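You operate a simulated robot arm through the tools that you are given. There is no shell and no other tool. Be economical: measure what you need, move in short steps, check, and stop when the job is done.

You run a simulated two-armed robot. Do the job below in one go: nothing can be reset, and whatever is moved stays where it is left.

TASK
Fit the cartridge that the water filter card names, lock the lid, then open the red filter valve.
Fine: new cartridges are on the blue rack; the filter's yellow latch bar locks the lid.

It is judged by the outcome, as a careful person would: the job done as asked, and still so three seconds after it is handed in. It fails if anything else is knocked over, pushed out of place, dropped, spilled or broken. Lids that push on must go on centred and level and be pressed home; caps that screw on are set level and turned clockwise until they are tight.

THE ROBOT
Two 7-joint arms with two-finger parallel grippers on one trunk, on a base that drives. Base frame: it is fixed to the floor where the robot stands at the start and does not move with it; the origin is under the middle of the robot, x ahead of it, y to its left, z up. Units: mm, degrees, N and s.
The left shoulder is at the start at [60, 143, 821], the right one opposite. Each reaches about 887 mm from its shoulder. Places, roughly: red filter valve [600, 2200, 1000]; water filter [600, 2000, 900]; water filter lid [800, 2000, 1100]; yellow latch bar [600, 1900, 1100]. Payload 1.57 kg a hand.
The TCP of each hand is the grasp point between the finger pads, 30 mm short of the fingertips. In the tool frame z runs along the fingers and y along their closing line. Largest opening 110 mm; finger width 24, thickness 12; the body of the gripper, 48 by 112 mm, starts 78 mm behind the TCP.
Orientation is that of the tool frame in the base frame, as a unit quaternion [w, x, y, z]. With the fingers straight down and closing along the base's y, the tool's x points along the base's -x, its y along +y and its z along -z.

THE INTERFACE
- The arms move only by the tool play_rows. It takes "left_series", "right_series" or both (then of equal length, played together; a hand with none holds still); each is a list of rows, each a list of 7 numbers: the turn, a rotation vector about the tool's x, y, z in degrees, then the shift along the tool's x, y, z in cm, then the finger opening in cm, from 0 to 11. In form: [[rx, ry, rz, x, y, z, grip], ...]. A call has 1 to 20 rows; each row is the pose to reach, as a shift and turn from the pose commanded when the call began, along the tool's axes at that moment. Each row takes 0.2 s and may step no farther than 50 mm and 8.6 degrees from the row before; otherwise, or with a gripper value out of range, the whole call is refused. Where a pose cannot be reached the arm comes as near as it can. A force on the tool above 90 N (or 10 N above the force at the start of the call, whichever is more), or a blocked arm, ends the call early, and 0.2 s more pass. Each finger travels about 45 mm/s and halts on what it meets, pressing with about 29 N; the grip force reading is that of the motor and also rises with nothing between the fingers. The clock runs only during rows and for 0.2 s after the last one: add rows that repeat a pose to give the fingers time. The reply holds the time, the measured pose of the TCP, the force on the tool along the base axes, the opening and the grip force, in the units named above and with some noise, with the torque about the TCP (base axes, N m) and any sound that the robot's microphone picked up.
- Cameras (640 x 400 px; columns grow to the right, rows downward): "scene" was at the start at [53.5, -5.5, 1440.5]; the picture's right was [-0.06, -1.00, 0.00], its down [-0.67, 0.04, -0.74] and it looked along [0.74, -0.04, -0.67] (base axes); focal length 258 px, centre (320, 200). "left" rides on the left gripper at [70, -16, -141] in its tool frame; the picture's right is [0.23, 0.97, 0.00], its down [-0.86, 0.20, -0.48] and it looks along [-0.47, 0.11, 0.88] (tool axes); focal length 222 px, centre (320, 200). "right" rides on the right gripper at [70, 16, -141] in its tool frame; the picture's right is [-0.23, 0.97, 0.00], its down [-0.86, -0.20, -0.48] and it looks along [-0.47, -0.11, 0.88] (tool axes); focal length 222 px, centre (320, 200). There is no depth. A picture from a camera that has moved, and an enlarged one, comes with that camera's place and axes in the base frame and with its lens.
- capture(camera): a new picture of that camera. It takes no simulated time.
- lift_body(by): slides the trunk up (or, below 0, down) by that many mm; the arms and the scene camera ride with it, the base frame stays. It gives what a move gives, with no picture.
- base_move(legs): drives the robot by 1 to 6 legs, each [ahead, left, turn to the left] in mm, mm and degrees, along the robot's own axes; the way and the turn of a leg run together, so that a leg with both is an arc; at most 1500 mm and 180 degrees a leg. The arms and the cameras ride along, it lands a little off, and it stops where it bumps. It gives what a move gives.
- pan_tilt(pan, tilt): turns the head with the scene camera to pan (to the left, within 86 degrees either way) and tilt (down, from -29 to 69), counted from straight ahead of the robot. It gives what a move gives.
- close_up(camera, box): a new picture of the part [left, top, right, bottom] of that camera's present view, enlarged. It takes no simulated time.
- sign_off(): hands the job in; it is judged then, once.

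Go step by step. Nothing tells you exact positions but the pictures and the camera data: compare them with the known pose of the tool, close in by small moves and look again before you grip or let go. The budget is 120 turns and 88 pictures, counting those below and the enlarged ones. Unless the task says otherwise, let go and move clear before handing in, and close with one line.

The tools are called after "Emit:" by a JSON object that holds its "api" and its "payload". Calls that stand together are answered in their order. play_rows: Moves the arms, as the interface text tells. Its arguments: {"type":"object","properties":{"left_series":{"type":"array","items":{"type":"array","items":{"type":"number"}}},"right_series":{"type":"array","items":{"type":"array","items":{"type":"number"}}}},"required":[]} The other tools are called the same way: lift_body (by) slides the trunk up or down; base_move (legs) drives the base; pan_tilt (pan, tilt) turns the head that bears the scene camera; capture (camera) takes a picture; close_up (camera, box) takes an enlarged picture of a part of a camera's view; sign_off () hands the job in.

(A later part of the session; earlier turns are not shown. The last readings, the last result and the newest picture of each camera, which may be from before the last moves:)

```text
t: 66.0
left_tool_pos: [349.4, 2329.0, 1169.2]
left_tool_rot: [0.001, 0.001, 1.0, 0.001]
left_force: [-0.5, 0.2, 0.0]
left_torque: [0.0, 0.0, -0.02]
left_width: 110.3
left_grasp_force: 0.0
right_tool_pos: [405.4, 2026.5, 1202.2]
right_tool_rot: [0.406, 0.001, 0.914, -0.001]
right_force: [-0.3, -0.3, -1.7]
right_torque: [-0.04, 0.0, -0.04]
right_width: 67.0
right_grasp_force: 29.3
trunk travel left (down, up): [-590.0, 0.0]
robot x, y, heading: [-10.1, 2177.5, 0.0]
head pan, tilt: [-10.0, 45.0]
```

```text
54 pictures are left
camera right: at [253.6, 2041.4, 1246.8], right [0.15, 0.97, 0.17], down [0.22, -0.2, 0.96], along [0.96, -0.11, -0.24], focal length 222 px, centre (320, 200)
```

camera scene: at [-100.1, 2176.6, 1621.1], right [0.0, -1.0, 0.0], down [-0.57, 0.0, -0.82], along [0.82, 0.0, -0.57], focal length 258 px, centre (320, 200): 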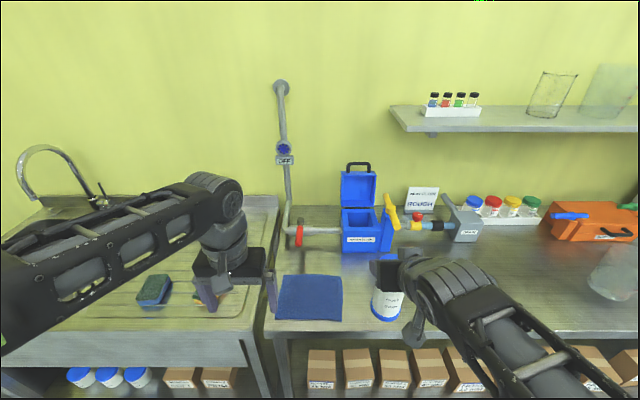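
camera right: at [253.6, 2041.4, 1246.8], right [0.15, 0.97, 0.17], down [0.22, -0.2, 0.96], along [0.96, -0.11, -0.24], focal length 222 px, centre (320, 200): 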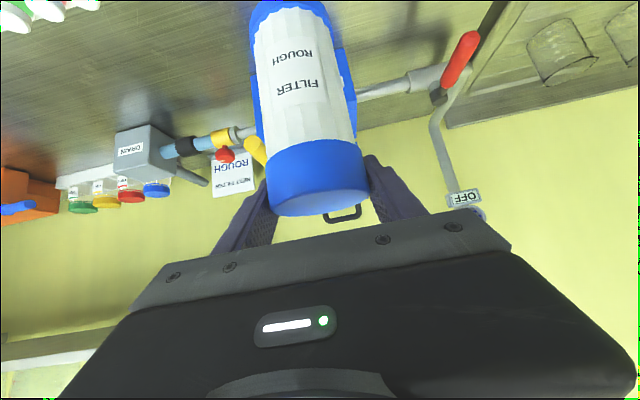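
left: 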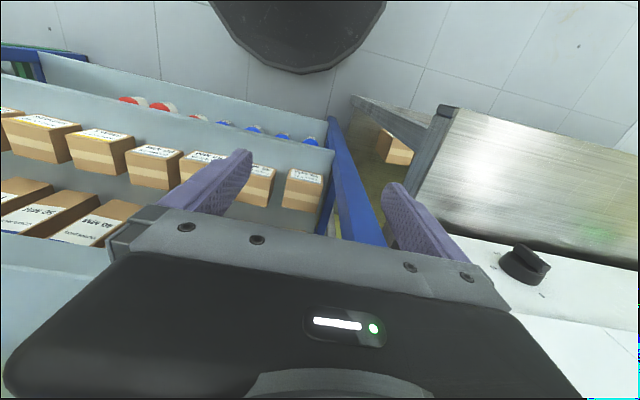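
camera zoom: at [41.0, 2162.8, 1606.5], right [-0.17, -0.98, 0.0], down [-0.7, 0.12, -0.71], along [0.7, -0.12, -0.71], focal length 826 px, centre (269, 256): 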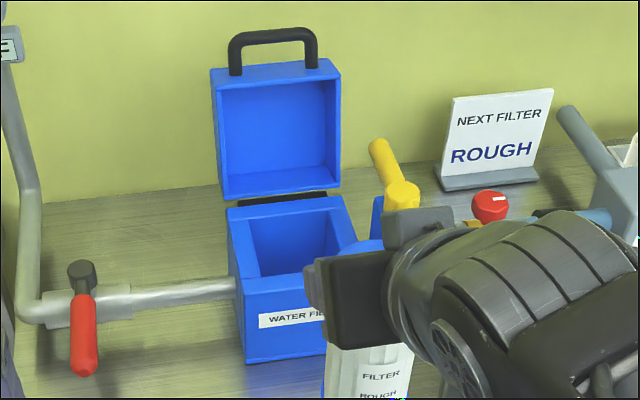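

The cartridge hangs vertical. I'll extend the arm 160 mm forward and 4 mm to the left, then look from the scene camera.

Emit:
{"api": "play_rows", "payload": {"right_series": [[0, 0, 0, -2.69, 0.1, 2.96, 6], [0, 0, 0, -5.38, 0.2, 5.93, 6], [0, 0, 0, -8.06, 0.3, 8.9, 6], [0, 0, 0, -10.75, 0.4, 11.86, 6], [0, 0, 0, -10.75, 0.4, 11.86, 6]]}}

Emit:
{"api": "pan_tilt", "payload": {"pan": -12, "tilt": 40}}

Emit:
{"api": "close_up", "payload": {"camera": "scene", "box": [240, 100, 400, 225]}}

Emit:
{"api": "capture", "payload": {"camera": "left"}}

```text
t: 67.2
left_tool_pos: [350.4, 2329.3, 1170.2]
left_tool_rot: [0.001, 0.001, 1.0, 0.0]
left_force: [-0.2, -0.9, 0.2]
left_torque: [0.03, -0.04, -0.01]
left_width: 110.0
left_grasp_force: 0.1
right_tool_pos: [566.4, 2028.1, 1205.1]
right_tool_rot: [0.406, 0.0, 0.914, 0.0]
right_force: [-0.1, -0.4, -2.5]
right_torque: [-0.01, -0.04, 0.0]
right_width: 67.4
right_grasp_force: 29.2
trunk travel left (down, up): [-590.0, 0.0]
robot x, y, heading: [-12.9, 2179.7, 0.0]
head pan, tilt: [-10.0, 45.0]
```

```text
t: 67.8
left_tool_pos: [349.4, 2329.5, 1170.0]
left_tool_rot: [0.0, 0.001, 1.0, 0.0]
left_force: [-0.4, 0.1, -0.5]
left_torque: [-0.03, 0.02, 0.0]
left_width: 110.0
left_grasp_force: 0.1
right_tool_pos: [565.7, 2028.4, 1202.7]
right_tool_rot: [0.406, 0.0, 0.914, -0.001]
right_force: [-0.1, -0.2, -2.3]
right_torque: [0.02, -0.01, 0.02]
right_width: 67.1
right_grasp_force: 29.3
trunk travel left (down, up): [-590.0, 0.0]
robot x, y, heading: [-8.8, 2174.3, 0.2]
head pan, tilt: [-12.0, 40.0]
```

```text
3.20 times, centred on (320, 162) of scene
camera zoom: at [44.6, 2159.1, 1613.6], right [-0.21, -0.98, 0.0], down [-0.63, 0.13, -0.77], along [0.75, -0.16, -0.64], focal length 826 px, centre (320, 320)
```

zoom: 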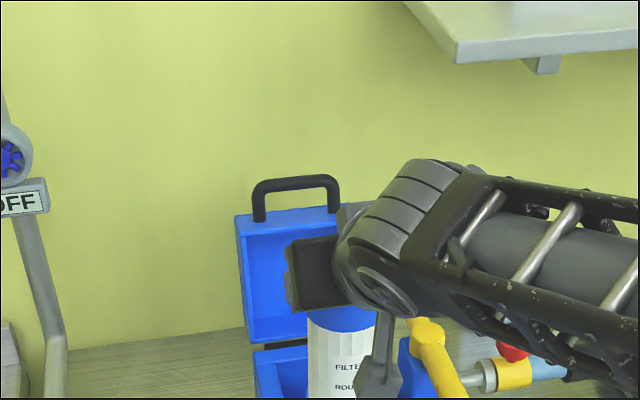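

```text
52 pictures are left
camera left: at [279.9, 2314.0, 1310.4], right [-0.23, 0.97, 0.0], down [0.86, 0.2, 0.48], along [0.47, 0.11, -0.88], focal length 222 px, centre (320, 200)
```

left: 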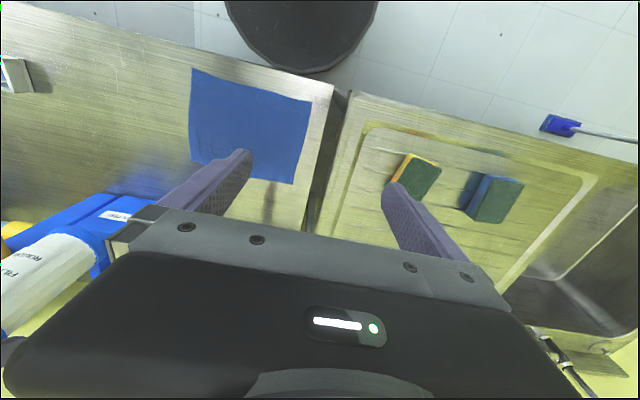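

The scene camera's view of the pocket is blocked by the right arm. I'll turn the left hand so its camera serves as a side observer.

Emit:
{"api": "play_rows", "payload": {"left_series": [[7, -4, 0, 0, 0, 0, 11], [14, -8, 0, 0, 0, 0, 11], [21, -12, 0, 0, 0, 0, 11], [28, -16, 0, 0, 0, 0, 11], [35, -20, 0, 0, 0, 0, 11], [42, -24, 0, 0, 0, 0, 11], [42, -24, 0, 0, 0, 0, 11]]}}

Emit:
{"api": "capture", "payload": {"camera": "left"}}

```text
t: 69.4
left_tool_pos: [350.5, 2331.2, 1170.0]
left_tool_rot: [0.203, 0.001, 0.912, -0.356]
left_force: [-0.1, -0.2, -0.2]
left_torque: [0.0, -0.02, -0.03]
left_width: 109.9
left_grasp_force: 0.0
right_tool_pos: [565.8, 2028.9, 1201.4]
right_tool_rot: [0.405, 0.0, 0.914, 0.0]
right_force: [-0.4, -0.1, -1.4]
right_torque: [0.01, -0.06, 0.05]
right_width: 67.3
right_grasp_force: 28.9
trunk travel left (down, up): [-590.0, 0.0]
robot x, y, heading: [-7.7, 2177.6, 0.1]
head pan, tilt: [-12.0, 40.0]
```

```text
51 pictures are left
camera left: at [230.9, 2400.0, 1247.6], right [-0.06, 0.69, -0.72], down [0.64, 0.58, 0.51], along [0.77, -0.42, -0.48], focal length 222 px, centre (320, 200)
```

left: 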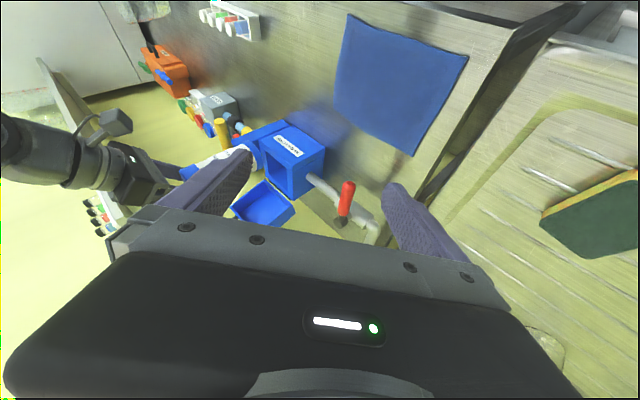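

The pocket is visible, but a finger hides the cartridge. I'll turn the left hand a bit more.

Emit:
{"api": "play_rows", "payload": {"left_series": [[8, 0, 0, 0, 0, 0, 11], [16, 0, 0, 0, 0, 0, 11], [20, 0, 0, 0, 0, 0, 11], [20, 0, 0, 0, 0, 0, 11]]}}

Emit:
{"api": "close_up", "payload": {"camera": "left", "box": [200, 60, 440, 210]}}

```text
t: 70.4
left_tool_pos: [350.7, 2328.8, 1169.4]
left_tool_rot: [0.199, 0.036, 0.836, -0.509]
left_force: [-0.4, 0.0, 1.1]
left_torque: [0.01, 0.0, -0.02]
left_width: 109.9
left_grasp_force: 0.0
right_tool_pos: [565.2, 2028.4, 1202.0]
right_tool_rot: [0.406, 0.0, 0.914, -0.001]
right_force: [1.0, -0.4, -2.0]
right_torque: [0.0, 0.01, 0.0]
right_width: 66.9
right_grasp_force: 28.7
trunk travel left (down, up): [-590.0, 0.0]
robot x, y, heading: [-9.3, 2176.5, -0.0]
head pan, tilt: [-12.0, 40.0]
```

```text
2.67 times, centred on (320, 135) of left
camera zoom: at [239.6, 2435.1, 1213.7], right [0.05, 0.43, -0.9], down [0.69, 0.63, 0.34], along [0.72, -0.64, -0.27], focal length 592 px, centre (320, 373)
```

zoom: 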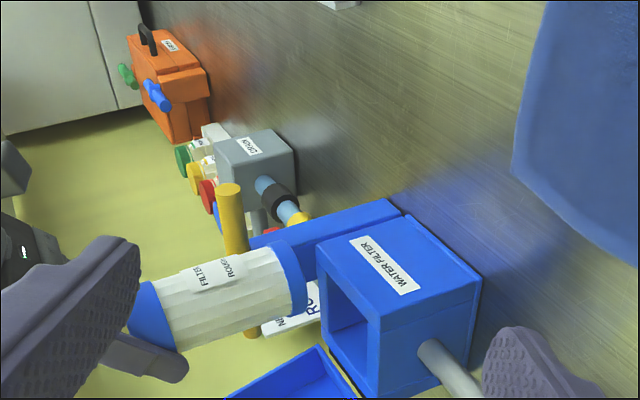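

The side view shows the pocket rim nearer z=1008 and its centre near (646, 2029). I'll go above it, leave about 20 mm of clearance, and check from the side.

Emit:
{"api": "play_rows", "payload": {"right_series": [[0, 0, 0, -2.65, 0.03, 2.93, 6], [0, 0, 0, -5.3, 0.05, 5.85, 6], [0, 0, 0, -5.3, 0.05, 5.85, 6], [0, 0, 0, -4.2, 0.05, 6.85, 6], [0, 0, 0, -3.1, 0.05, 7.87, 6], [0, 0, 0, -3.1, 0.05, 7.87, 6]]}}

Emit:
{"api": "close_up", "payload": {"camera": "left", "box": [240, 80, 400, 210]}}

Emit:
{"api": "capture", "payload": {"camera": "scene"}}

```text
t: 71.8
left_tool_pos: [350.4, 2329.7, 1170.0]
left_tool_rot: [0.2, 0.036, 0.837, -0.508]
left_force: [-0.6, -0.8, -0.5]
left_torque: [-0.04, -0.03, 0.0]
left_width: 110.0
left_grasp_force: 0.0
right_tool_pos: [643.8, 2029.1, 1173.3]
right_tool_rot: [0.405, 0.0, 0.914, -0.001]
right_force: [-0.4, -0.2, -1.8]
right_torque: [-0.03, 0.03, -0.02]
right_width: 66.9
right_grasp_force: 28.5
trunk travel left (down, up): [-590.0, 0.0]
robot x, y, heading: [-8.7, 2172.6, 0.1]
head pan, tilt: [-12.0, 40.0]
```

```text
3.08 times, centred on (320, 145) of left
camera zoom: at [239.9, 2435.1, 1213.7], right [0.05, 0.43, -0.9], down [0.69, 0.63, 0.34], along [0.72, -0.64, -0.27], focal length 684 px, centre (320, 369)
```

zoom: 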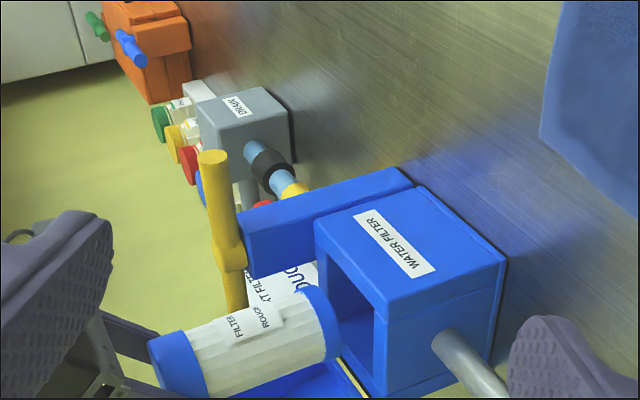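

```text
48 pictures are left
camera scene: at [44.7, 2159.2, 1613.7], right [-0.21, -0.98, 0.0], down [-0.63, 0.13, -0.77], along [0.75, -0.16, -0.64], focal length 258 px, centre (320, 200)
```

scene: 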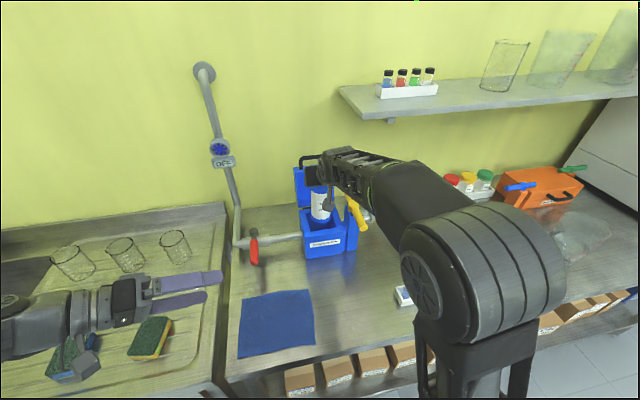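

The cartridge looks about 5 mm short in x. I'll shift it forward, lower to just above the rim and look again.

Emit:
{"api": "play_rows", "payload": {"right_series": [[0, 0, 0, -0.34, 0, 0.37, 6], [0, 0, 0, 0.5, 0, 1.14, 6], [0, 0, 0, 0.5, 0, 1.14, 6]]}}

Emit:
{"api": "close_up", "payload": {"camera": "left", "box": [270, 120, 366, 200]}}

Emit:
{"api": "close_up", "payload": {"camera": "scene", "box": [280, 150, 376, 260]}}

```text
t: 72.6
left_tool_pos: [351.4, 2329.7, 1169.2]
left_tool_rot: [0.199, 0.036, 0.836, -0.509]
left_force: [-0.6, 0.8, 0.0]
left_torque: [-0.03, 0.01, 0.0]
left_width: 109.8
left_grasp_force: 0.1
right_tool_pos: [649.4, 2029.3, 1162.2]
right_tool_rot: [0.406, 0.0, 0.914, 0.0]
right_force: [-0.2, -0.3, -1.5]
right_torque: [0.02, 0.0, -0.01]
right_width: 67.4
right_grasp_force: 29.5
trunk travel left (down, up): [-590.0, 0.0]
robot x, y, heading: [-5.1, 2179.4, -0.1]
head pan, tilt: [-12.0, 40.0]
```

```text
5.00 times, centred on (318, 160) of left
camera zoom: at [239.8, 2435.1, 1213.8], right [0.05, 0.43, -0.9], down [0.69, 0.63, 0.34], along [0.72, -0.64, -0.27], focal length 1111 px, centre (330, 400)
```

zoom: 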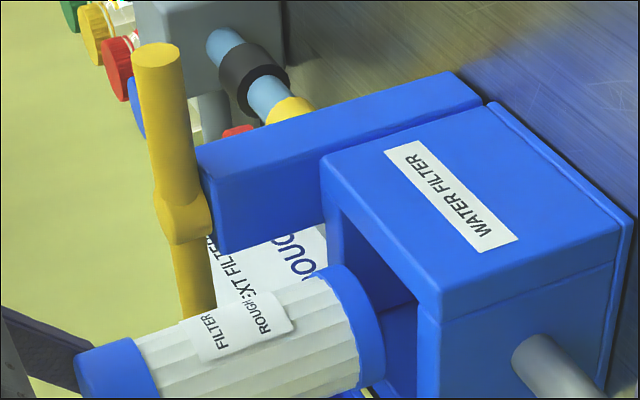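

```text
3.64 times, centred on (328, 205) of scene
camera zoom: at [44.5, 2159.2, 1613.7], right [-0.21, -0.98, 0.0], down [-0.63, 0.13, -0.77], along [0.75, -0.16, -0.64], focal length 939 px, centre (291, 182)
```

zoom: 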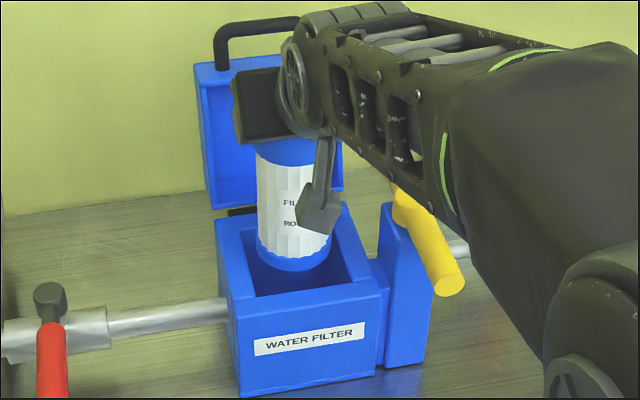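

It is almost centred. I'll nudge +2 mm in x and +2 mm in y, then lower 40 mm into the pocket.

Emit:
{"api": "play_rows", "payload": {"right_series": [[0, 0, 0, -0.13, 0.2, 0.15, 6], [0, 0, 0, 0.6, 0.2, 0.82, 6], [0, 0, 0, 1.35, 0.2, 1.5, 6], [0, 0, 0, 2.1, 0.2, 2.16, 6], [0, 0, 0, 2.83, 0.2, 2.84, 6], [0, 0, 0, 2.83, 0.2, 2.84, 6]]}}

Emit:
{"api": "close_up", "payload": {"camera": "scene", "box": [280, 150, 376, 260]}}

```text
t: 74.0
left_tool_pos: [351.6, 2329.8, 1169.7]
left_tool_rot: [0.199, 0.036, 0.837, -0.508]
left_force: [-0.2, -0.2, 0.0]
left_torque: [0.0, 0.0, 0.03]
left_width: 109.9
left_grasp_force: 0.0
right_tool_pos: [652.2, 2030.9, 1122.1]
right_tool_rot: [0.405, 0.0, 0.914, 0.0]
right_force: [-0.5, 0.1, -1.2]
right_torque: [-0.01, 0.0, -0.03]
right_width: 67.0
right_grasp_force: 28.9
trunk travel left (down, up): [-590.0, 0.0]
robot x, y, heading: [-6.5, 2178.4, 0.5]
head pan, tilt: [-12.0, 40.0]
```

```text
3.64 times, centred on (328, 205) of scene
camera zoom: at [44.4, 2159.3, 1613.7], right [-0.21, -0.98, 0.0], down [-0.63, 0.13, -0.77], along [0.75, -0.16, -0.64], focal length 939 px, centre (291, 182)
```

zoom: 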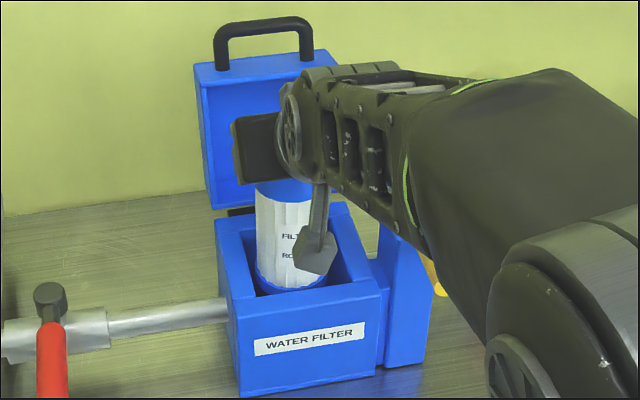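

It has entered with no contact force. I'll lower 35 mm more and check the clearance around the yellow bar.

Emit:
{"api": "play_rows", "payload": {"right_series": [[0, 0, 0, 0.86, 0, 0.78, 6], [0, 0, 0, 1.72, 0, 1.56, 6], [0, 0, 0, 2.58, 0, 2.34, 6], [0, 0, 0, 2.58, 0, 2.34, 6]]}}

Emit:
{"api": "capture", "payload": {"camera": "left"}}

Emit:
{"api": "close_up", "payload": {"camera": "scene", "box": [280, 150, 440, 260]}}

```text
t: 75.0
left_tool_pos: [349.7, 2328.9, 1169.1]
left_tool_rot: [0.201, 0.037, 0.837, -0.509]
left_force: [-0.6, -0.3, 0.0]
left_torque: [0.0, 0.0, 0.0]
left_width: 110.1
left_grasp_force: 0.0
right_tool_pos: [651.6, 2029.8, 1087.7]
right_tool_rot: [0.405, 0.0, 0.914, 0.0]
right_force: [-0.3, 0.2, -2.3]
right_torque: [-0.01, 0.0, -0.01]
right_width: 67.0
right_grasp_force: 29.2
trunk travel left (down, up): [-590.0, 0.0]
robot x, y, heading: [-6.8, 2177.4, 0.0]
head pan, tilt: [-12.0, 40.0]
```

```text
44 pictures are left
camera left: at [239.7, 2435.1, 1213.8], right [0.05, 0.43, -0.9], down [0.69, 0.63, 0.34], along [0.72, -0.64, -0.27], focal length 222 px, centre (320, 200)
```

left: 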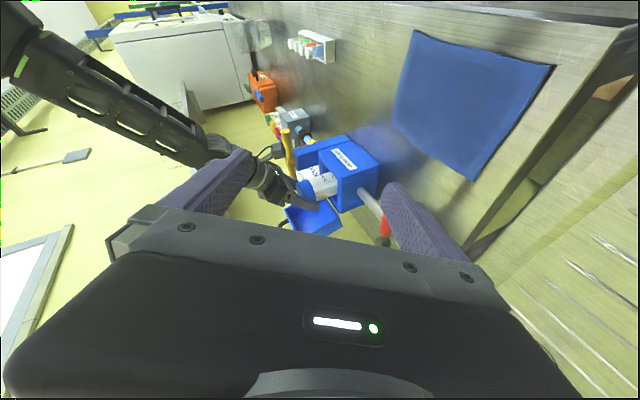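

```text
3.64 times, centred on (360, 205) of scene
camera zoom: at [44.4, 2159.2, 1613.7], right [-0.21, -0.98, 0.0], down [-0.63, 0.13, -0.77], along [0.75, -0.16, -0.64], focal length 939 px, centre (174, 182)
```

zoom: 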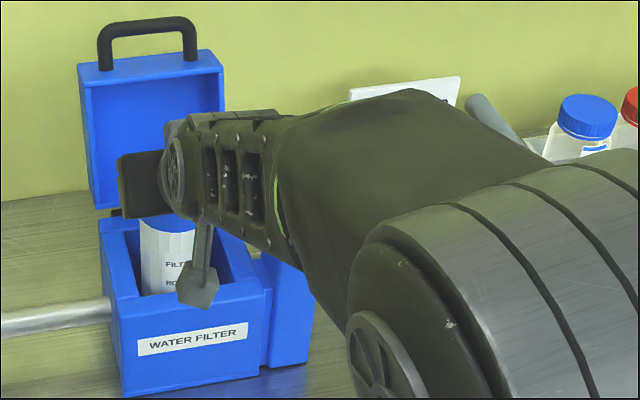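

Emit:
{"api": "close_up", "payload": {"camera": "left", "box": [230, 110, 390, 240]}}

```text
3.08 times, centred on (310, 175) of left
camera zoom: at [239.7, 2435.1, 1213.8], right [0.05, 0.43, -0.9], down [0.69, 0.63, 0.34], along [0.72, -0.64, -0.27], focal length 684 px, centre (351, 277)
```

zoom: 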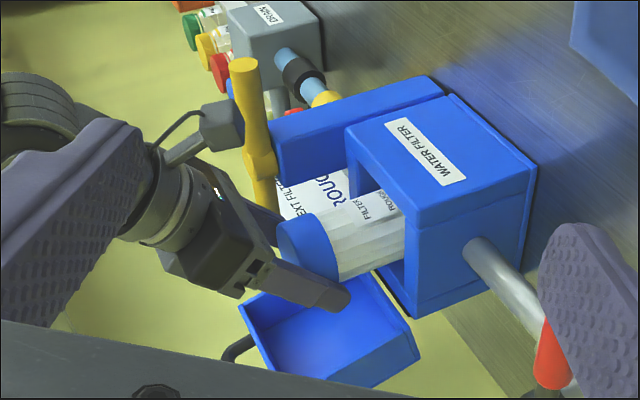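

Clearances look fine. I'll keep lowering gently until it seats.

Emit:
{"api": "play_rows", "payload": {"right_series": [[0, 0, 0, 0.37, 0, 0.34, 6], [0, 0, 0, 0.74, 0, 0.67, 6], [0, 0, 0, 1.11, 0, 1.0, 6], [0, 0, 0, 1.48, 0, 1.34, 6], [0, 0, 0, 1.85, 0, 1.68, 6], [0, 0, 0, 2.2, 0, 2.0, 6], [0, 0, 0, 2.6, 0, 2.35, 6]]}}

Emit:
{"api": "close_up", "payload": {"camera": "left", "box": [230, 110, 390, 240]}}

```text
t: 76.6
left_tool_pos: [351.4, 2329.9, 1169.6]
left_tool_rot: [0.199, 0.037, 0.837, -0.509]
left_force: [-0.1, 0.0, -0.1]
left_torque: [0.02, 0.0, -0.02]
left_width: 109.8
left_grasp_force: 0.0
right_tool_pos: [652.6, 2031.2, 1052.8]
right_tool_rot: [0.405, 0.0, 0.914, -0.001]
right_force: [0.9, -0.4, -1.4]
right_torque: [0.0, -0.04, 0.01]
right_width: 67.2
right_grasp_force: 29.4
trunk travel left (down, up): [-590.0, 0.0]
robot x, y, heading: [-10.6, 2176.5, -0.1]
head pan, tilt: [-12.0, 40.0]
```

```text
3.08 times, centred on (310, 175) of left
camera zoom: at [239.9, 2435.1, 1213.7], right [0.05, 0.43, -0.9], down [0.69, 0.63, 0.34], along [0.72, -0.64, -0.27], focal length 684 px, centre (351, 277)
```

zoom: 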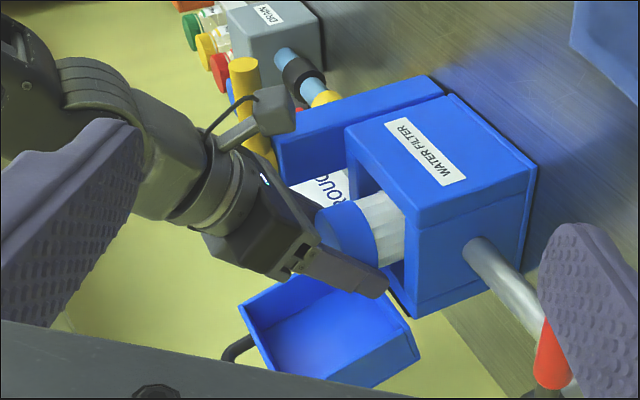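

It is not seated yet. I'll continue in small steps and watch the force.

Emit:
{"api": "play_rows", "payload": {"right_series": [[0, 0, 0, 0.22, 0, 0.2, 6], [0, 0, 0, 0.44, 0, 0.4, 6], [0, 0, 0, 0.66, 0, 0.6, 6], [0, 0, 0, 0.88, 0, 0.8, 6]]}}

Emit:
{"api": "close_up", "payload": {"camera": "left", "box": [270, 130, 370, 210]}}

```text
t: 77.6
left_tool_pos: [349.2, 2330.0, 1170.5]
left_tool_rot: [0.2, 0.037, 0.837, -0.508]
left_force: [-0.5, -0.2, 0.0]
left_torque: [0.03, -0.02, 0.05]
left_width: 109.8
left_grasp_force: 0.0
right_tool_pos: [653.1, 2031.7, 1046.5]
right_tool_rot: [0.409, 0.0, 0.912, -0.002]
right_force: [-3.3, 0.0, 16.9]
right_torque: [0.31, 0.75, 0.13]
right_width: 67.4
right_grasp_force: 29.1
right hand out of reach, approached as far as the arm can: row 4
trunk travel left (down, up): [-590.0, 0.0]
robot x, y, heading: [-9.5, 2176.8, -0.3]
head pan, tilt: [-12.0, 40.0]
```

```text
5.00 times, centred on (320, 170) of left
camera zoom: at [238.0, 2435.3, 1214.4], right [0.05, 0.43, -0.9], down [0.69, 0.63, 0.34], along [0.72, -0.64, -0.27], focal length 1111 px, centre (320, 350)
```

zoom: 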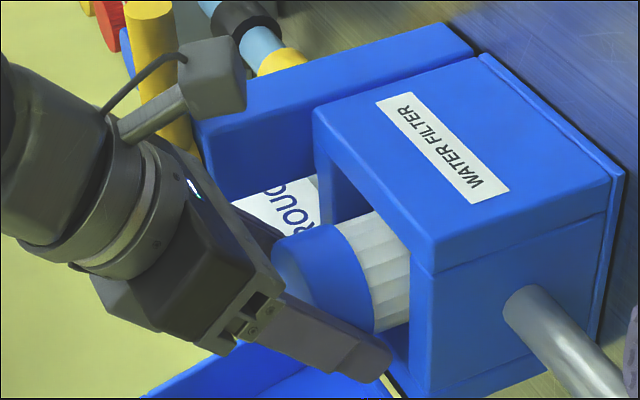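

The upward force is about 18 N, with the torque acting well below the TCP, so the cartridge seems to be on the pocket floor. I'll open, withdraw back and up along the fingers, and look.

Emit:
{"api": "play_rows", "payload": {"right_series": [[0, 0, 0, 0, 0, 0, 7.5], [0, 0, 0, 0, 0, 0, 8.5], [0, 0, 0, 0, 0, 0, 9], [0, 0, 0, 0, 0, 0, 9], [0, 0, 0, 0, 0, -3, 9], [0, 0, 0, 0, 0, -7, 9], [0, 0, 0, 0, 0, -11, 9], [0, 0, 0, 0, 0, -15, 9], [0, 0, 0, 0, 0, -15, 9]]}}

Emit:
{"api": "close_up", "payload": {"camera": "left", "box": [250, 110, 370, 210]}}

Emit:
{"api": "close_up", "payload": {"camera": "scene", "box": [280, 130, 400, 260]}}

```text
t: 79.6
left_tool_pos: [350.5, 2329.7, 1169.1]
left_tool_rot: [0.2, 0.037, 0.837, -0.509]
left_force: [0.1, 0.0, 0.3]
left_torque: [0.02, 0.0, -0.02]
left_width: 110.1
left_grasp_force: 0.0
right_tool_pos: [541.9, 2030.1, 1143.6]
right_tool_rot: [0.405, 0.0, 0.914, -0.001]
right_force: [-0.4, -0.2, 0.1]
right_torque: [-0.04, 0.0, -0.04]
right_width: 90.4
right_grasp_force: 0.1
trunk travel left (down, up): [-590.0, 0.0]
robot x, y, heading: [-10.5, 2177.7, 0.1]
head pan, tilt: [-12.0, 40.0]
```

```text
4.00 times, centred on (310, 160) of left
camera zoom: at [240.3, 2435.2, 1213.6], right [0.05, 0.43, -0.9], down [0.69, 0.63, 0.34], along [0.72, -0.64, -0.27], focal length 888 px, centre (360, 360)
```

zoom: 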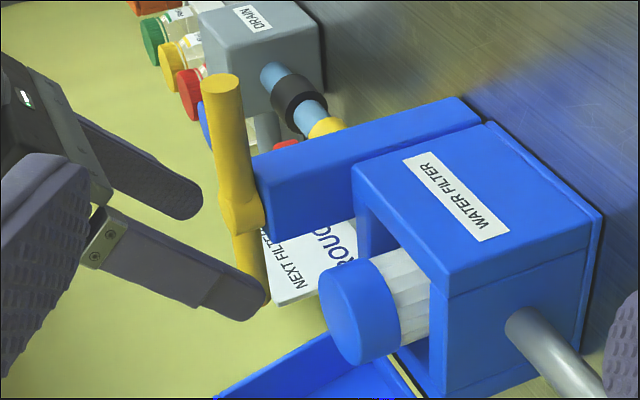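

```text
3.08 times, centred on (340, 195) of scene
camera zoom: at [45.2, 2159.3, 1613.6], right [-0.21, -0.98, 0.0], down [-0.63, 0.13, -0.77], along [0.75, -0.16, -0.64], focal length 795 px, centre (258, 215)
```

zoom: 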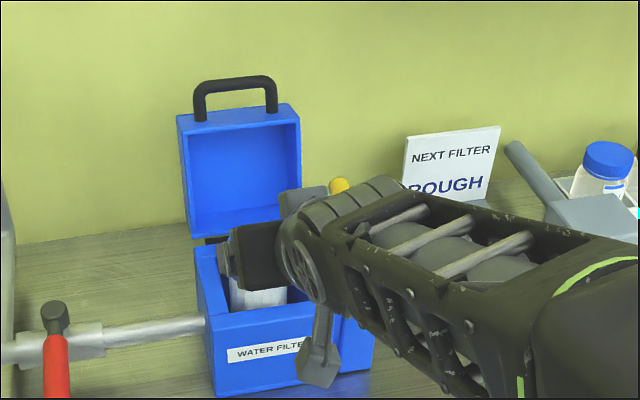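

The cartridge stands upright, with its cap about 41 mm above the rim. Next I'll roll the right hand 90° so it can take the lid's handle bar, which lies along y near (774, 2028, 1175).

Emit:
{"api": "play_rows", "payload": {"right_series": [[0, 0, 0, 0, 0, -4, 7], [0, 0, 8, 0, 0, -4, 5], [0, 0, 16, 0, 0, -4, 3.8], [0, 0, 24, 0, 0, -4, 3.8], [0, 0, 32, 0, 0, -4, 3.8], [0, 0, 40, 0, 0, -4, 3.8], [0, 0, 48, 0, 0, -4, 3.8], [0, 0, 56, 0, 0, -4, 3.8], [0, 0, 64, 0, 0, -4, 3.8], [0, 0, 72, 0, 0, -4, 3.8], [0, 0, 80, 0, 0, -4, 3.8], [0, 0, 88, 0, 0, -4, 3.8], [0, 0, 90, 0, 0, -4, 3.8], [0, 0, 90, 0, 0, -4, 3.8]]}}

Emit:
{"api": "capture", "payload": {"camera": "scene"}}

Emit:
{"api": "capture", "payload": {"camera": "left"}}

```text
t: 82.6
left_tool_pos: [349.9, 2329.3, 1170.4]
left_tool_rot: [0.199, 0.037, 0.837, -0.509]
left_force: [0.7, -0.4, 0.3]
left_torque: [0.02, 0.01, -0.01]
left_width: 109.9
left_grasp_force: 0.1
right_tool_pos: [511.4, 2032.8, 1171.0]
right_tool_rot: [0.287, 0.647, 0.645, 0.287]
right_force: [-0.4, 0.0, 0.4]
right_torque: [-0.01, 0.03, -0.01]
right_width: 38.0
right_grasp_force: 0.0
trunk travel left (down, up): [-590.0, 0.0]
robot x, y, heading: [-7.0, 2180.8, -0.2]
head pan, tilt: [-12.0, 40.0]
```

```text
37 pictures are left
camera scene: at [44.3, 2159.3, 1613.7], right [-0.21, -0.98, 0.0], down [-0.63, 0.13, -0.77], along [0.75, -0.16, -0.64], focal length 258 px, centre (320, 200)
```

scene: 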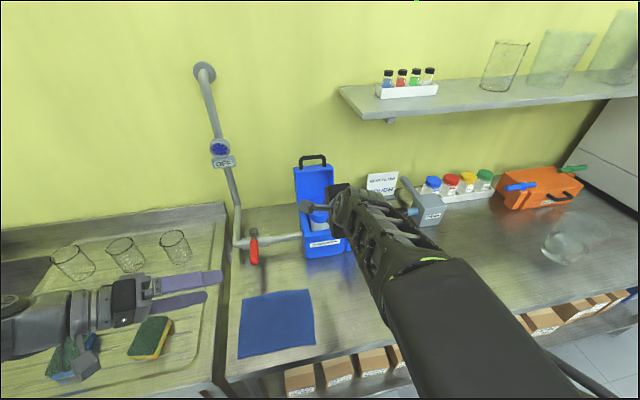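

```text
36 pictures are left
camera left: at [239.6, 2435.2, 1213.8], right [0.05, 0.43, -0.9], down [0.69, 0.63, 0.34], along [0.72, -0.64, -0.27], focal length 222 px, centre (320, 200)
```

left: 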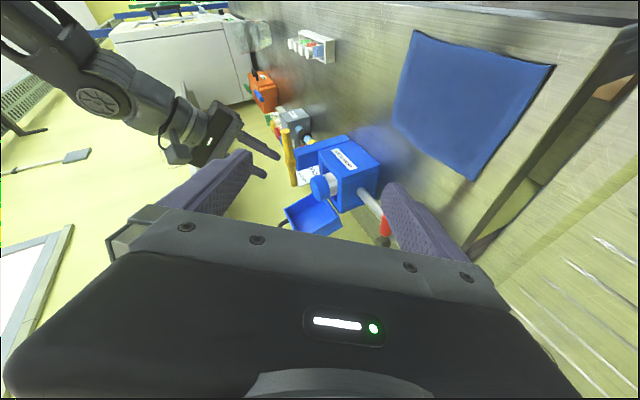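

The roll worked. I'll go to a standoff in front of and above the handle bar, then look closely.

Emit:
{"api": "play_rows", "payload": {"right_series": [[0, 0, 0, -0.1, 3.6, 2.2, 3.8], [0, 0, 0, -0.2, 7.2, 4.4, 3.8], [0, 0, 0, -0.3, 10.8, 6.6, 3.8], [0, 0, 0, -0.4, 14.4, 8.8, 3.8], [0, 0, 0, -0.5, 18.0, 11.0, 3.8], [0, 0, 0, -0.5, 18.0, 11.0, 3.8]]}}

Emit:
{"api": "close_up", "payload": {"camera": "left", "box": [220, 100, 380, 240]}}

Emit:
{"api": "close_up", "payload": {"camera": "scene", "box": [270, 110, 390, 210]}}

```text
t: 84.0
left_tool_pos: [349.6, 2329.1, 1169.6]
left_tool_rot: [0.2, 0.037, 0.836, -0.509]
left_force: [-0.2, -0.9, 0.9]
left_torque: [0.04, 0.02, 0.03]
left_width: 109.8
left_grasp_force: 0.0
right_tool_pos: [714.4, 2027.5, 1230.6]
right_tool_rot: [0.287, 0.646, 0.646, 0.287]
right_force: [0.5, 0.7, -0.3]
right_torque: [0.0, -0.01, -0.01]
right_width: 37.6
right_grasp_force: 0.2
trunk travel left (down, up): [-590.0, 0.0]
robot x, y, heading: [-8.1, 2181.1, 0.0]
head pan, tilt: [-12.0, 40.0]
```

```text
2.86 times, centred on (300, 170) of left
camera zoom: at [238.8, 2435.2, 1213.9], right [0.05, 0.43, -0.9], down [0.69, 0.63, 0.34], along [0.72, -0.64, -0.27], focal length 635 px, centre (377, 286)
```

zoom: 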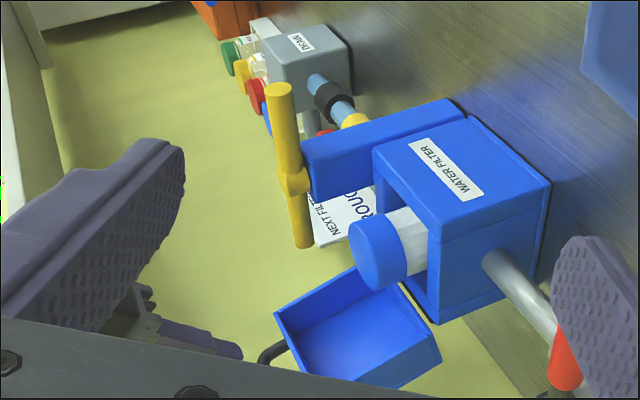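

```text
4.00 times, centred on (330, 160) of scene
camera zoom: at [43.3, 2159.4, 1613.7], right [-0.21, -0.98, 0.0], down [-0.63, 0.13, -0.77], along [0.75, -0.16, -0.64], focal length 1033 px, centre (280, 360)
```

zoom: 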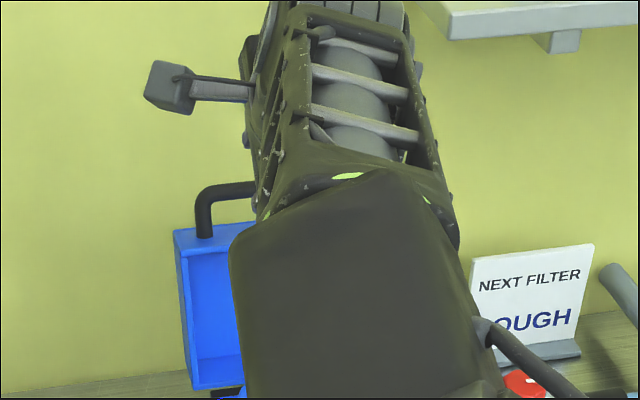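

The handle bar is at about (783, 2028, 1171). I'll advance along the fingers so they straddle it, then check with the right camera.

Emit:
{"api": "play_rows", "payload": {"right_series": [[0, 0, 0, 0, 0.05, 2.6, 3.8], [0, 0, 0, 0, 0.1, 5.2, 3.8], [0, 0, 0, 0, 0.18, 7.8, 3.8], [0, 0, 0, 0, 0.18, 7.8, 3.8]]}}

Emit:
{"api": "capture", "payload": {"camera": "right"}}

```text
t: 85.0
left_tool_pos: [351.6, 2328.9, 1170.0]
left_tool_rot: [0.2, 0.037, 0.837, -0.508]
left_force: [-0.8, -0.4, -0.4]
left_torque: [-0.02, -0.01, -0.05]
left_width: 109.9
left_grasp_force: 0.1
right_tool_pos: [759.8, 2024.9, 1190.9]
right_tool_rot: [0.288, 0.646, 0.646, 0.286]
right_force: [-0.1, -0.8, -0.1]
right_torque: [-0.01, 0.01, 0.0]
right_width: 38.1
right_grasp_force: 0.1
right hand out of reach, approached as far as the arm can: row 3, 4
trunk travel left (down, up): [-590.0, 0.0]
robot x, y, heading: [-11.6, 2177.9, -0.0]
head pan, tilt: [-12.0, 40.0]
```

```text
33 pictures are left
camera right: at [666.2, 2095.9, 1297.9], right [0.65, -0.23, 0.72], down [-0.49, -0.85, 0.17], along [0.58, -0.47, -0.67], focal length 222 px, centre (320, 200)
```

right: 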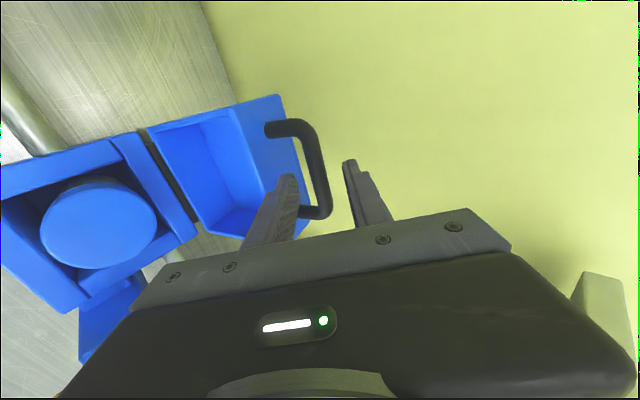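

The bar lies between the fingers but about 20 mm short, at the limit of reach. I'll combine small trunk-down and base-forward moves to advance along the finger direction.

Emit:
{"api": "lift_body", "payload": {"by": -10}}

Emit:
{"api": "base_move", "payload": {"legs": [[16, 0, 0]]}}

Emit:
{"api": "lift_body", "payload": {"by": -10}}

Emit:
{"api": "capture", "payload": {"camera": "right"}}

```text
t: 85.6
left_tool_pos: [351.3, 2329.8, 1159.0]
left_tool_rot: [0.199, 0.037, 0.836, -0.509]
left_force: [-0.3, 0.3, 0.1]
left_torque: [0.03, 0.01, -0.03]
left_width: 110.0
left_grasp_force: 0.0
right_tool_pos: [760.3, 2026.5, 1181.7]
right_tool_rot: [0.287, 0.646, 0.646, 0.287]
right_force: [-0.1, 0.3, 0.2]
right_torque: [0.0, 0.02, -0.02]
right_width: 38.0
right_grasp_force: 0.1
trunk travel left (down, up): [-580.0, 10.0]
robot x, y, heading: [-15.9, 2178.1, -0.0]
head pan, tilt: [-12.0, 40.0]
```

```text
t: 86.4
left_tool_pos: [367.1, 2330.5, 1160.0]
left_tool_rot: [0.199, 0.035, 0.837, -0.509]
left_force: [0.3, 0.0, 0.4]
left_torque: [-0.01, 0.03, -0.01]
left_width: 109.9
left_grasp_force: 0.0
right_tool_pos: [777.6, 2025.2, 1180.7]
right_tool_rot: [0.287, 0.646, 0.646, 0.286]
right_force: [0.9, 0.0, -1.0]
right_torque: [0.05, 0.0, 0.04]
right_width: 38.0
right_grasp_force: 0.0
trunk travel left (down, up): [-580.0, 10.0]
robot x, y, heading: [7.0, 2176.1, 0.2]
head pan, tilt: [-12.0, 40.0]
```

```text
t: 87.0
left_tool_pos: [364.7, 2329.0, 1150.7]
left_tool_rot: [0.201, 0.037, 0.837, -0.508]
left_force: [-0.1, 0.1, 0.2]
left_torque: [-0.01, 0.04, 0.03]
left_width: 110.1
left_grasp_force: 0.0
right_tool_pos: [774.0, 2025.0, 1173.2]
right_tool_rot: [0.289, 0.645, 0.646, 0.289]
right_force: [-6.4, -0.2, 12.5]
right_torque: [-0.03, 0.19, 0.0]
right_width: 33.1
right_grasp_force: 0.0
trunk travel left (down, up): [-570.0, 20.0]
robot x, y, heading: [8.5, 2176.7, -0.2]
head pan, tilt: [-12.0, 40.0]
```

```text
32 pictures are left
camera right: at [679.0, 2095.7, 1281.2], right [0.65, -0.23, 0.73], down [-0.49, -0.85, 0.17], along [0.58, -0.47, -0.67], focal length 222 px, centre (320, 200)
```

right: 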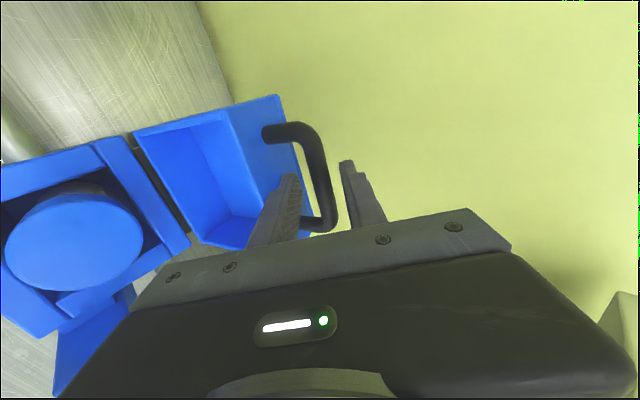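

A fingertip touched the lid's top edge because the opening is too wide for the loop. I'll back off 10 mm along the fingers, narrow to 26 mm and check the pose.

Emit:
{"api": "play_rows", "payload": {"right_series": [[0, 0, 0, 0, 0, -1.2, 3.8], [0, 0, 0, 0, 0, -1.2, 2.6], [0, 0, 0, 0, 0, -1.2, 2.6]]}}

Emit:
{"api": "capture", "payload": {"camera": "right"}}

```text
t: 87.8
left_tool_pos: [366.4, 2329.2, 1150.8]
left_tool_rot: [0.2, 0.036, 0.837, -0.509]
left_force: [-0.1, 0.3, -0.2]
left_torque: [-0.02, 0.03, 0.0]
left_width: 110.1
left_grasp_force: 0.0
right_tool_pos: [766.5, 2026.1, 1179.5]
right_tool_rot: [0.287, 0.647, 0.646, 0.286]
right_force: [0.0, -0.9, 0.7]
right_torque: [0.03, -0.01, 0.05]
right_width: 25.8
right_grasp_force: 0.1
trunk travel left (down, up): [-570.0, 20.0]
robot x, y, heading: [7.9, 2178.3, -0.3]
head pan, tilt: [-12.0, 40.0]
```

```text
31 pictures are left
camera right: at [671.7, 2095.8, 1286.2], right [0.65, -0.23, 0.72], down [-0.49, -0.85, 0.17], along [0.58, -0.47, -0.67], focal length 222 px, centre (320, 200)
```

right: 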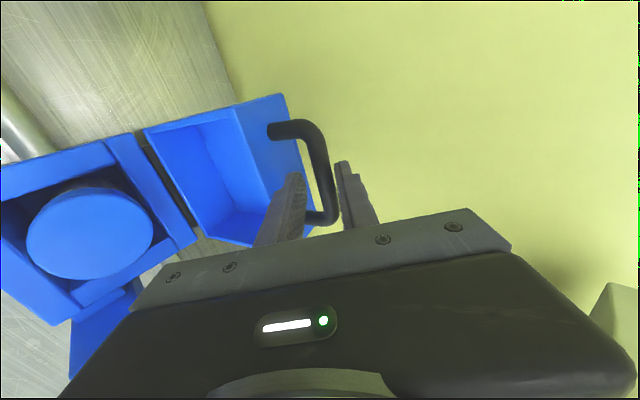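

The rod is centred between the fingers. I'll advance 22 mm.

Emit:
{"api": "play_rows", "payload": {"right_series": [[0, 0, 0, 0, 0, 0.8, 2.6], [0, 0, 0, 0, 0, 1.6, 2.6], [0, 0, 0, 0, 0, 2.2, 2.6], [0, 0, 0, 0, 0, 2.2, 2.6]]}}

Emit:
{"api": "capture", "payload": {"camera": "right"}}

```text
t: 88.8
left_tool_pos: [366.1, 2329.8, 1149.1]
left_tool_rot: [0.2, 0.037, 0.837, -0.509]
left_force: [-0.8, -0.3, 0.4]
left_torque: [0.05, 0.01, 0.01]
left_width: 109.9
left_grasp_force: 0.1
right_tool_pos: [777.1, 2028.3, 1170.6]
right_tool_rot: [0.288, 0.647, 0.646, 0.286]
right_force: [0.6, 0.3, 0.5]
right_torque: [-0.01, -0.02, 0.01]
right_width: 25.4
right_grasp_force: 0.0
right hand out of reach, approached as far as the arm can: row 2, 3, 4
trunk travel left (down, up): [-570.0, 20.0]
robot x, y, heading: [3.3, 2176.3, -0.1]
head pan, tilt: [-12.0, 40.0]
```

```text
30 pictures are left
camera right: at [683.2, 2098.1, 1277.2], right [0.65, -0.23, 0.72], down [-0.49, -0.85, 0.17], along [0.58, -0.47, -0.67], focal length 222 px, centre (320, 200)
```

right: 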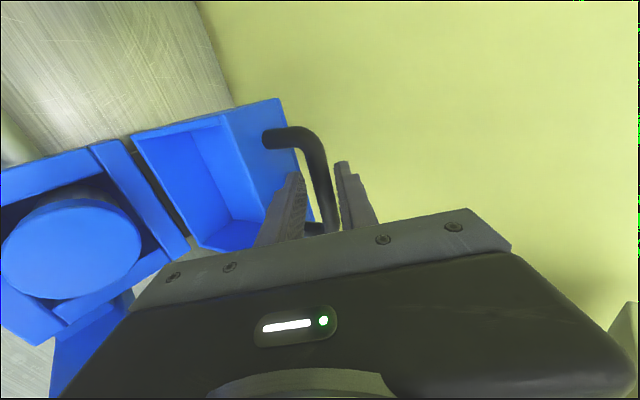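

The rod is now between the fingers, about 13 mm beyond the TCP. I'll cage it at 20 mm and swing the lid along its hinge arc. The first part goes past vertical.

Emit:
{"api": "play_rows", "payload": {"right_series": [[0, 0, 0, 0, 0, 0, 2.0], [0, 0, 0, 0, -0.6, -1.75, 2.0], [0, 0, 0, 0, -1.36, -3.43, 2.0], [0, 0, 0, 0, -2.3, -4.95, 2.0], [0, 0, 0, 0, -3.35, -6.36, 2.0], [0, 0, 0, 0, -4.6, -7.65, 2.0], [0, 0, 0, 0, -5.92, -8.82, 2.0], [0, 0, 0, 0, -5.92, -8.82, 2.0]]}}

Emit:
{"api": "capture", "payload": {"camera": "right"}}

```text
t: 90.6
left_tool_pos: [366.5, 2330.3, 1149.7]
left_tool_rot: [0.2, 0.037, 0.837, -0.509]
left_force: [-0.9, -0.7, -0.6]
left_torque: [0.03, -0.01, 0.03]
left_width: 110.0
left_grasp_force: 0.0
right_tool_pos: [673.4, 2026.6, 1185.9]
right_tool_rot: [0.287, 0.646, 0.647, 0.286]
right_force: [0.4, -0.6, -0.3]
right_torque: [-0.02, -0.01, -0.02]
right_width: 19.7
right_grasp_force: 0.2
trunk travel left (down, up): [-570.0, 20.0]
robot x, y, heading: [7.1, 2180.4, 0.1]
head pan, tilt: [-12.0, 40.0]
```

```text
29 pictures are left
camera right: at [578.9, 2097.4, 1293.2], right [0.65, -0.23, 0.72], down [-0.49, -0.85, 0.17], along [0.58, -0.47, -0.67], focal length 222 px, centre (320, 200)
```

right: 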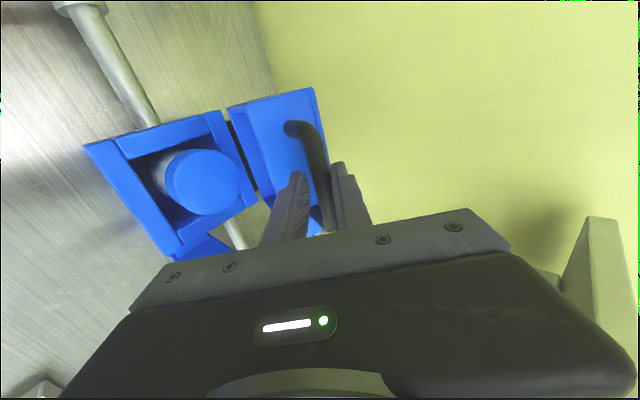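

The lid follows. I'll continue the arc to nearly closed.

Emit:
{"api": "play_rows", "payload": {"right_series": [[0, 0, 0, 0, -1.47, -1.02, 2.0], [0, 0, 0, 0, -3.03, -1.88, 2.0], [0, 0, 0, 0, -4.66, -2.57, 2.0], [0, 0, 0, 0, -6.37, -3.08, 2.0], [0, 0, 0, 0, -8.12, -3.42, 2.0], [0, 0, 0, 0, -9.89, -3.56, 2.0], [0, 0, 0, 0, -11.67, -3.53, 2.0], [0, 0, 0, 0, -13.44, -3.31, 2.0], [0, 0, 0, 0, -15.17, -2.9, 2.0], [0, 0, 0, 0, -15.17, -2.9, 2.0]]}}

Emit:
{"api": "capture", "payload": {"camera": "right"}}

Emit:
{"api": "close_up", "payload": {"camera": "left", "box": [220, 80, 400, 220]}}

```text
t: 92.8
left_tool_pos: [365.5, 2330.0, 1149.5]
left_tool_rot: [0.2, 0.036, 0.837, -0.509]
left_force: [-1.2, 0.3, -0.4]
left_torque: [0.03, -0.03, 0.0]
left_width: 110.3
left_grasp_force: 0.0
right_tool_pos: [549.7, 2027.6, 1093.8]
right_tool_rot: [0.288, 0.646, 0.646, 0.286]
right_force: [-0.7, -0.1, -0.6]
right_torque: [-0.04, 0.04, -0.02]
right_width: 20.9
right_grasp_force: 0.7
trunk travel left (down, up): [-570.0, 20.0]
robot x, y, heading: [4.0, 2180.9, -0.0]
head pan, tilt: [-12.0, 40.0]
```

```text
28 pictures are left
camera right: at [456.1, 2097.8, 1200.7], right [0.65, -0.23, 0.72], down [-0.49, -0.85, 0.17], along [0.58, -0.47, -0.67], focal length 222 px, centre (320, 200)
```

right: 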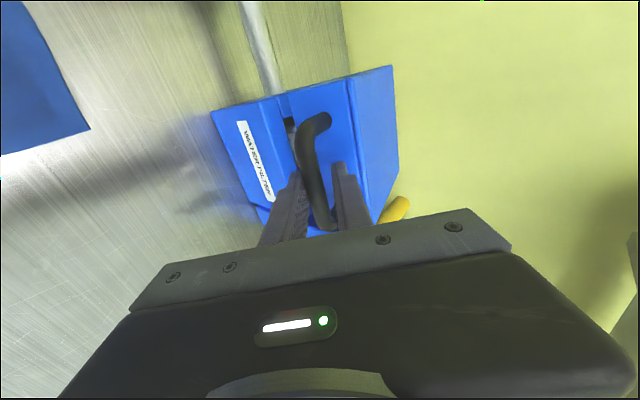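

```text
2.86 times, centred on (310, 150) of left
camera zoom: at [255.2, 2435.2, 1193.8], right [0.05, 0.43, -0.9], down [0.69, 0.63, 0.34], along [0.72, -0.64, -0.27], focal length 635 px, centre (349, 343)
```

zoom: 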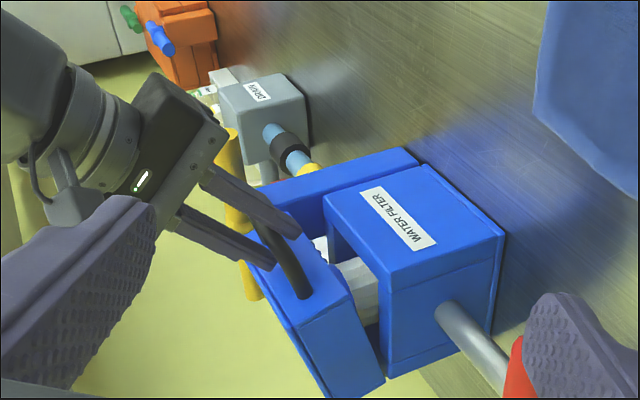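

The lid is nearly down with the handle still caged. I'll bring it onto the rim and watch for contact.

Emit:
{"api": "play_rows", "payload": {"right_series": [[0, 0, 0, 0, -0.85, 0.27, 2.0], [0, 0, 0, 0, -1.68, 0.59, 2.0], [0, 0, 0, 0, -2.5, 0.95, 2.0], [0, 0, 0, 0, -3.3, 1.34, 2.0], [0, 0, 0, 0, -4.06, 1.8, 2.0], [0, 0, 0, 0, -4.81, 2.27, 2.0], [0, 0, 0, 0, -5.3, 2.6, 2.0], [0, 0, 0, 0, -5.77, 2.97, 2.0]]}}

Emit:
{"api": "close_up", "payload": {"camera": "left", "box": [220, 80, 400, 220]}}

```text
t: 94.6
left_tool_pos: [366.7, 2330.3, 1150.1]
left_tool_rot: [0.201, 0.035, 0.837, -0.508]
left_force: [-0.9, 0.0, 0.1]
left_torque: [-0.02, 0.0, 0.04]
left_width: 110.2
left_grasp_force: 0.0
right_tool_pos: [534.6, 2029.4, 1033.0]
right_tool_rot: [0.29, 0.645, 0.645, 0.288]
right_force: [6.2, 0.5, 20.4]
right_torque: [-0.19, -0.17, 0.16]
right_width: 38.3
right_grasp_force: 10.0
trunk travel left (down, up): [-570.0, 20.0]
robot x, y, heading: [7.3, 2176.4, 0.2]
head pan, tilt: [-12.0, 40.0]
```

```text
2.86 times, centred on (310, 150) of left
camera zoom: at [254.8, 2435.7, 1194.1], right [0.05, 0.43, -0.9], down [0.69, 0.63, 0.34], along [0.72, -0.64, -0.27], focal length 635 px, centre (349, 343)
```

zoom: 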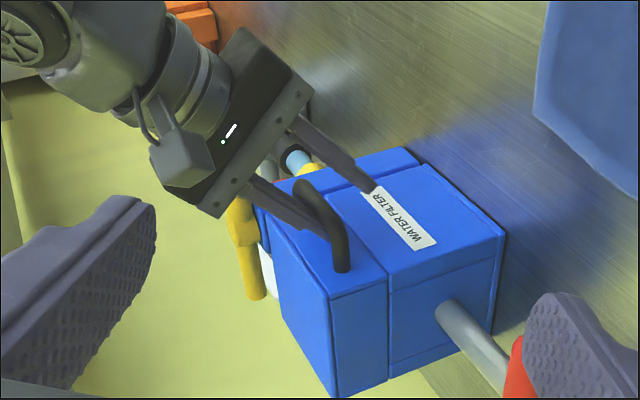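

The lid looks fully down. I'll open a little, withdraw along the fingers and check.

Emit:
{"api": "play_rows", "payload": {"right_series": [[0, 0, 0, 0, 0.3, -0.3, 4.2], [0, 0, 0, 0, 0.3, -0.3, 4.6], [0, 0, 0, 0, 0.3, -3, 4.6], [0, 0, 0, 0, 0.3, -7, 4.6], [0, 0, 0, 0, 0.3, -11, 4.6], [0, 0, 0, 0, 0.3, -15, 4.6], [0, 0, 0, 0, 0.3, -15, 4.6]]}}

Emit:
{"api": "close_up", "payload": {"camera": "left", "box": [220, 80, 400, 220]}}

Emit:
{"api": "close_up", "payload": {"camera": "scene", "box": [270, 140, 390, 260]}}

```text
t: 96.2
left_tool_pos: [366.1, 2329.3, 1150.1]
left_tool_rot: [0.2, 0.036, 0.837, -0.509]
left_force: [-0.1, 0.5, 0.7]
left_torque: [0.01, 0.0, 0.0]
left_width: 110.1
left_grasp_force: 0.0
right_tool_pos: [424.8, 2030.3, 1133.6]
right_tool_rot: [0.287, 0.647, 0.646, 0.287]
right_force: [-0.9, 0.1, 0.1]
right_torque: [0.01, -0.01, -0.02]
right_width: 45.9
right_grasp_force: 0.1
trunk travel left (down, up): [-570.0, 20.0]
robot x, y, heading: [5.2, 2180.4, -0.0]
head pan, tilt: [-12.0, 40.0]
```

```text
2.86 times, centred on (310, 150) of left
camera zoom: at [255.8, 2435.0, 1193.7], right [0.05, 0.43, -0.9], down [0.7, 0.63, 0.34], along [0.72, -0.64, -0.27], focal length 635 px, centre (349, 343)
```

zoom: 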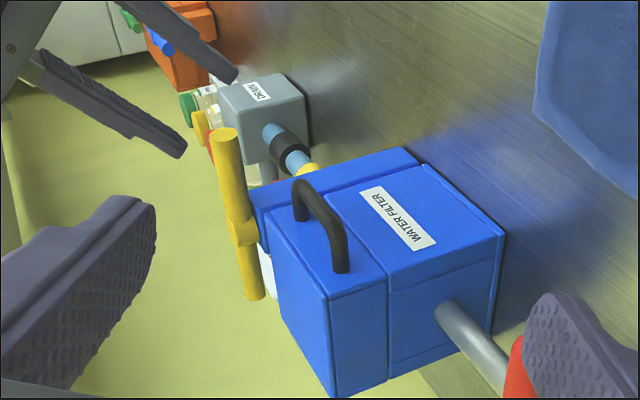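

```text
3.33 times, centred on (330, 200) of scene
camera zoom: at [60.6, 2159.1, 1593.6], right [-0.21, -0.98, 0.0], down [-0.63, 0.13, -0.77], along [0.75, -0.16, -0.64], focal length 861 px, centre (287, 200)
```

zoom: 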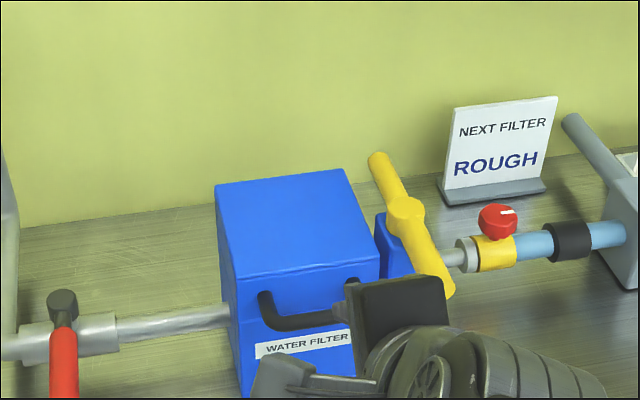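

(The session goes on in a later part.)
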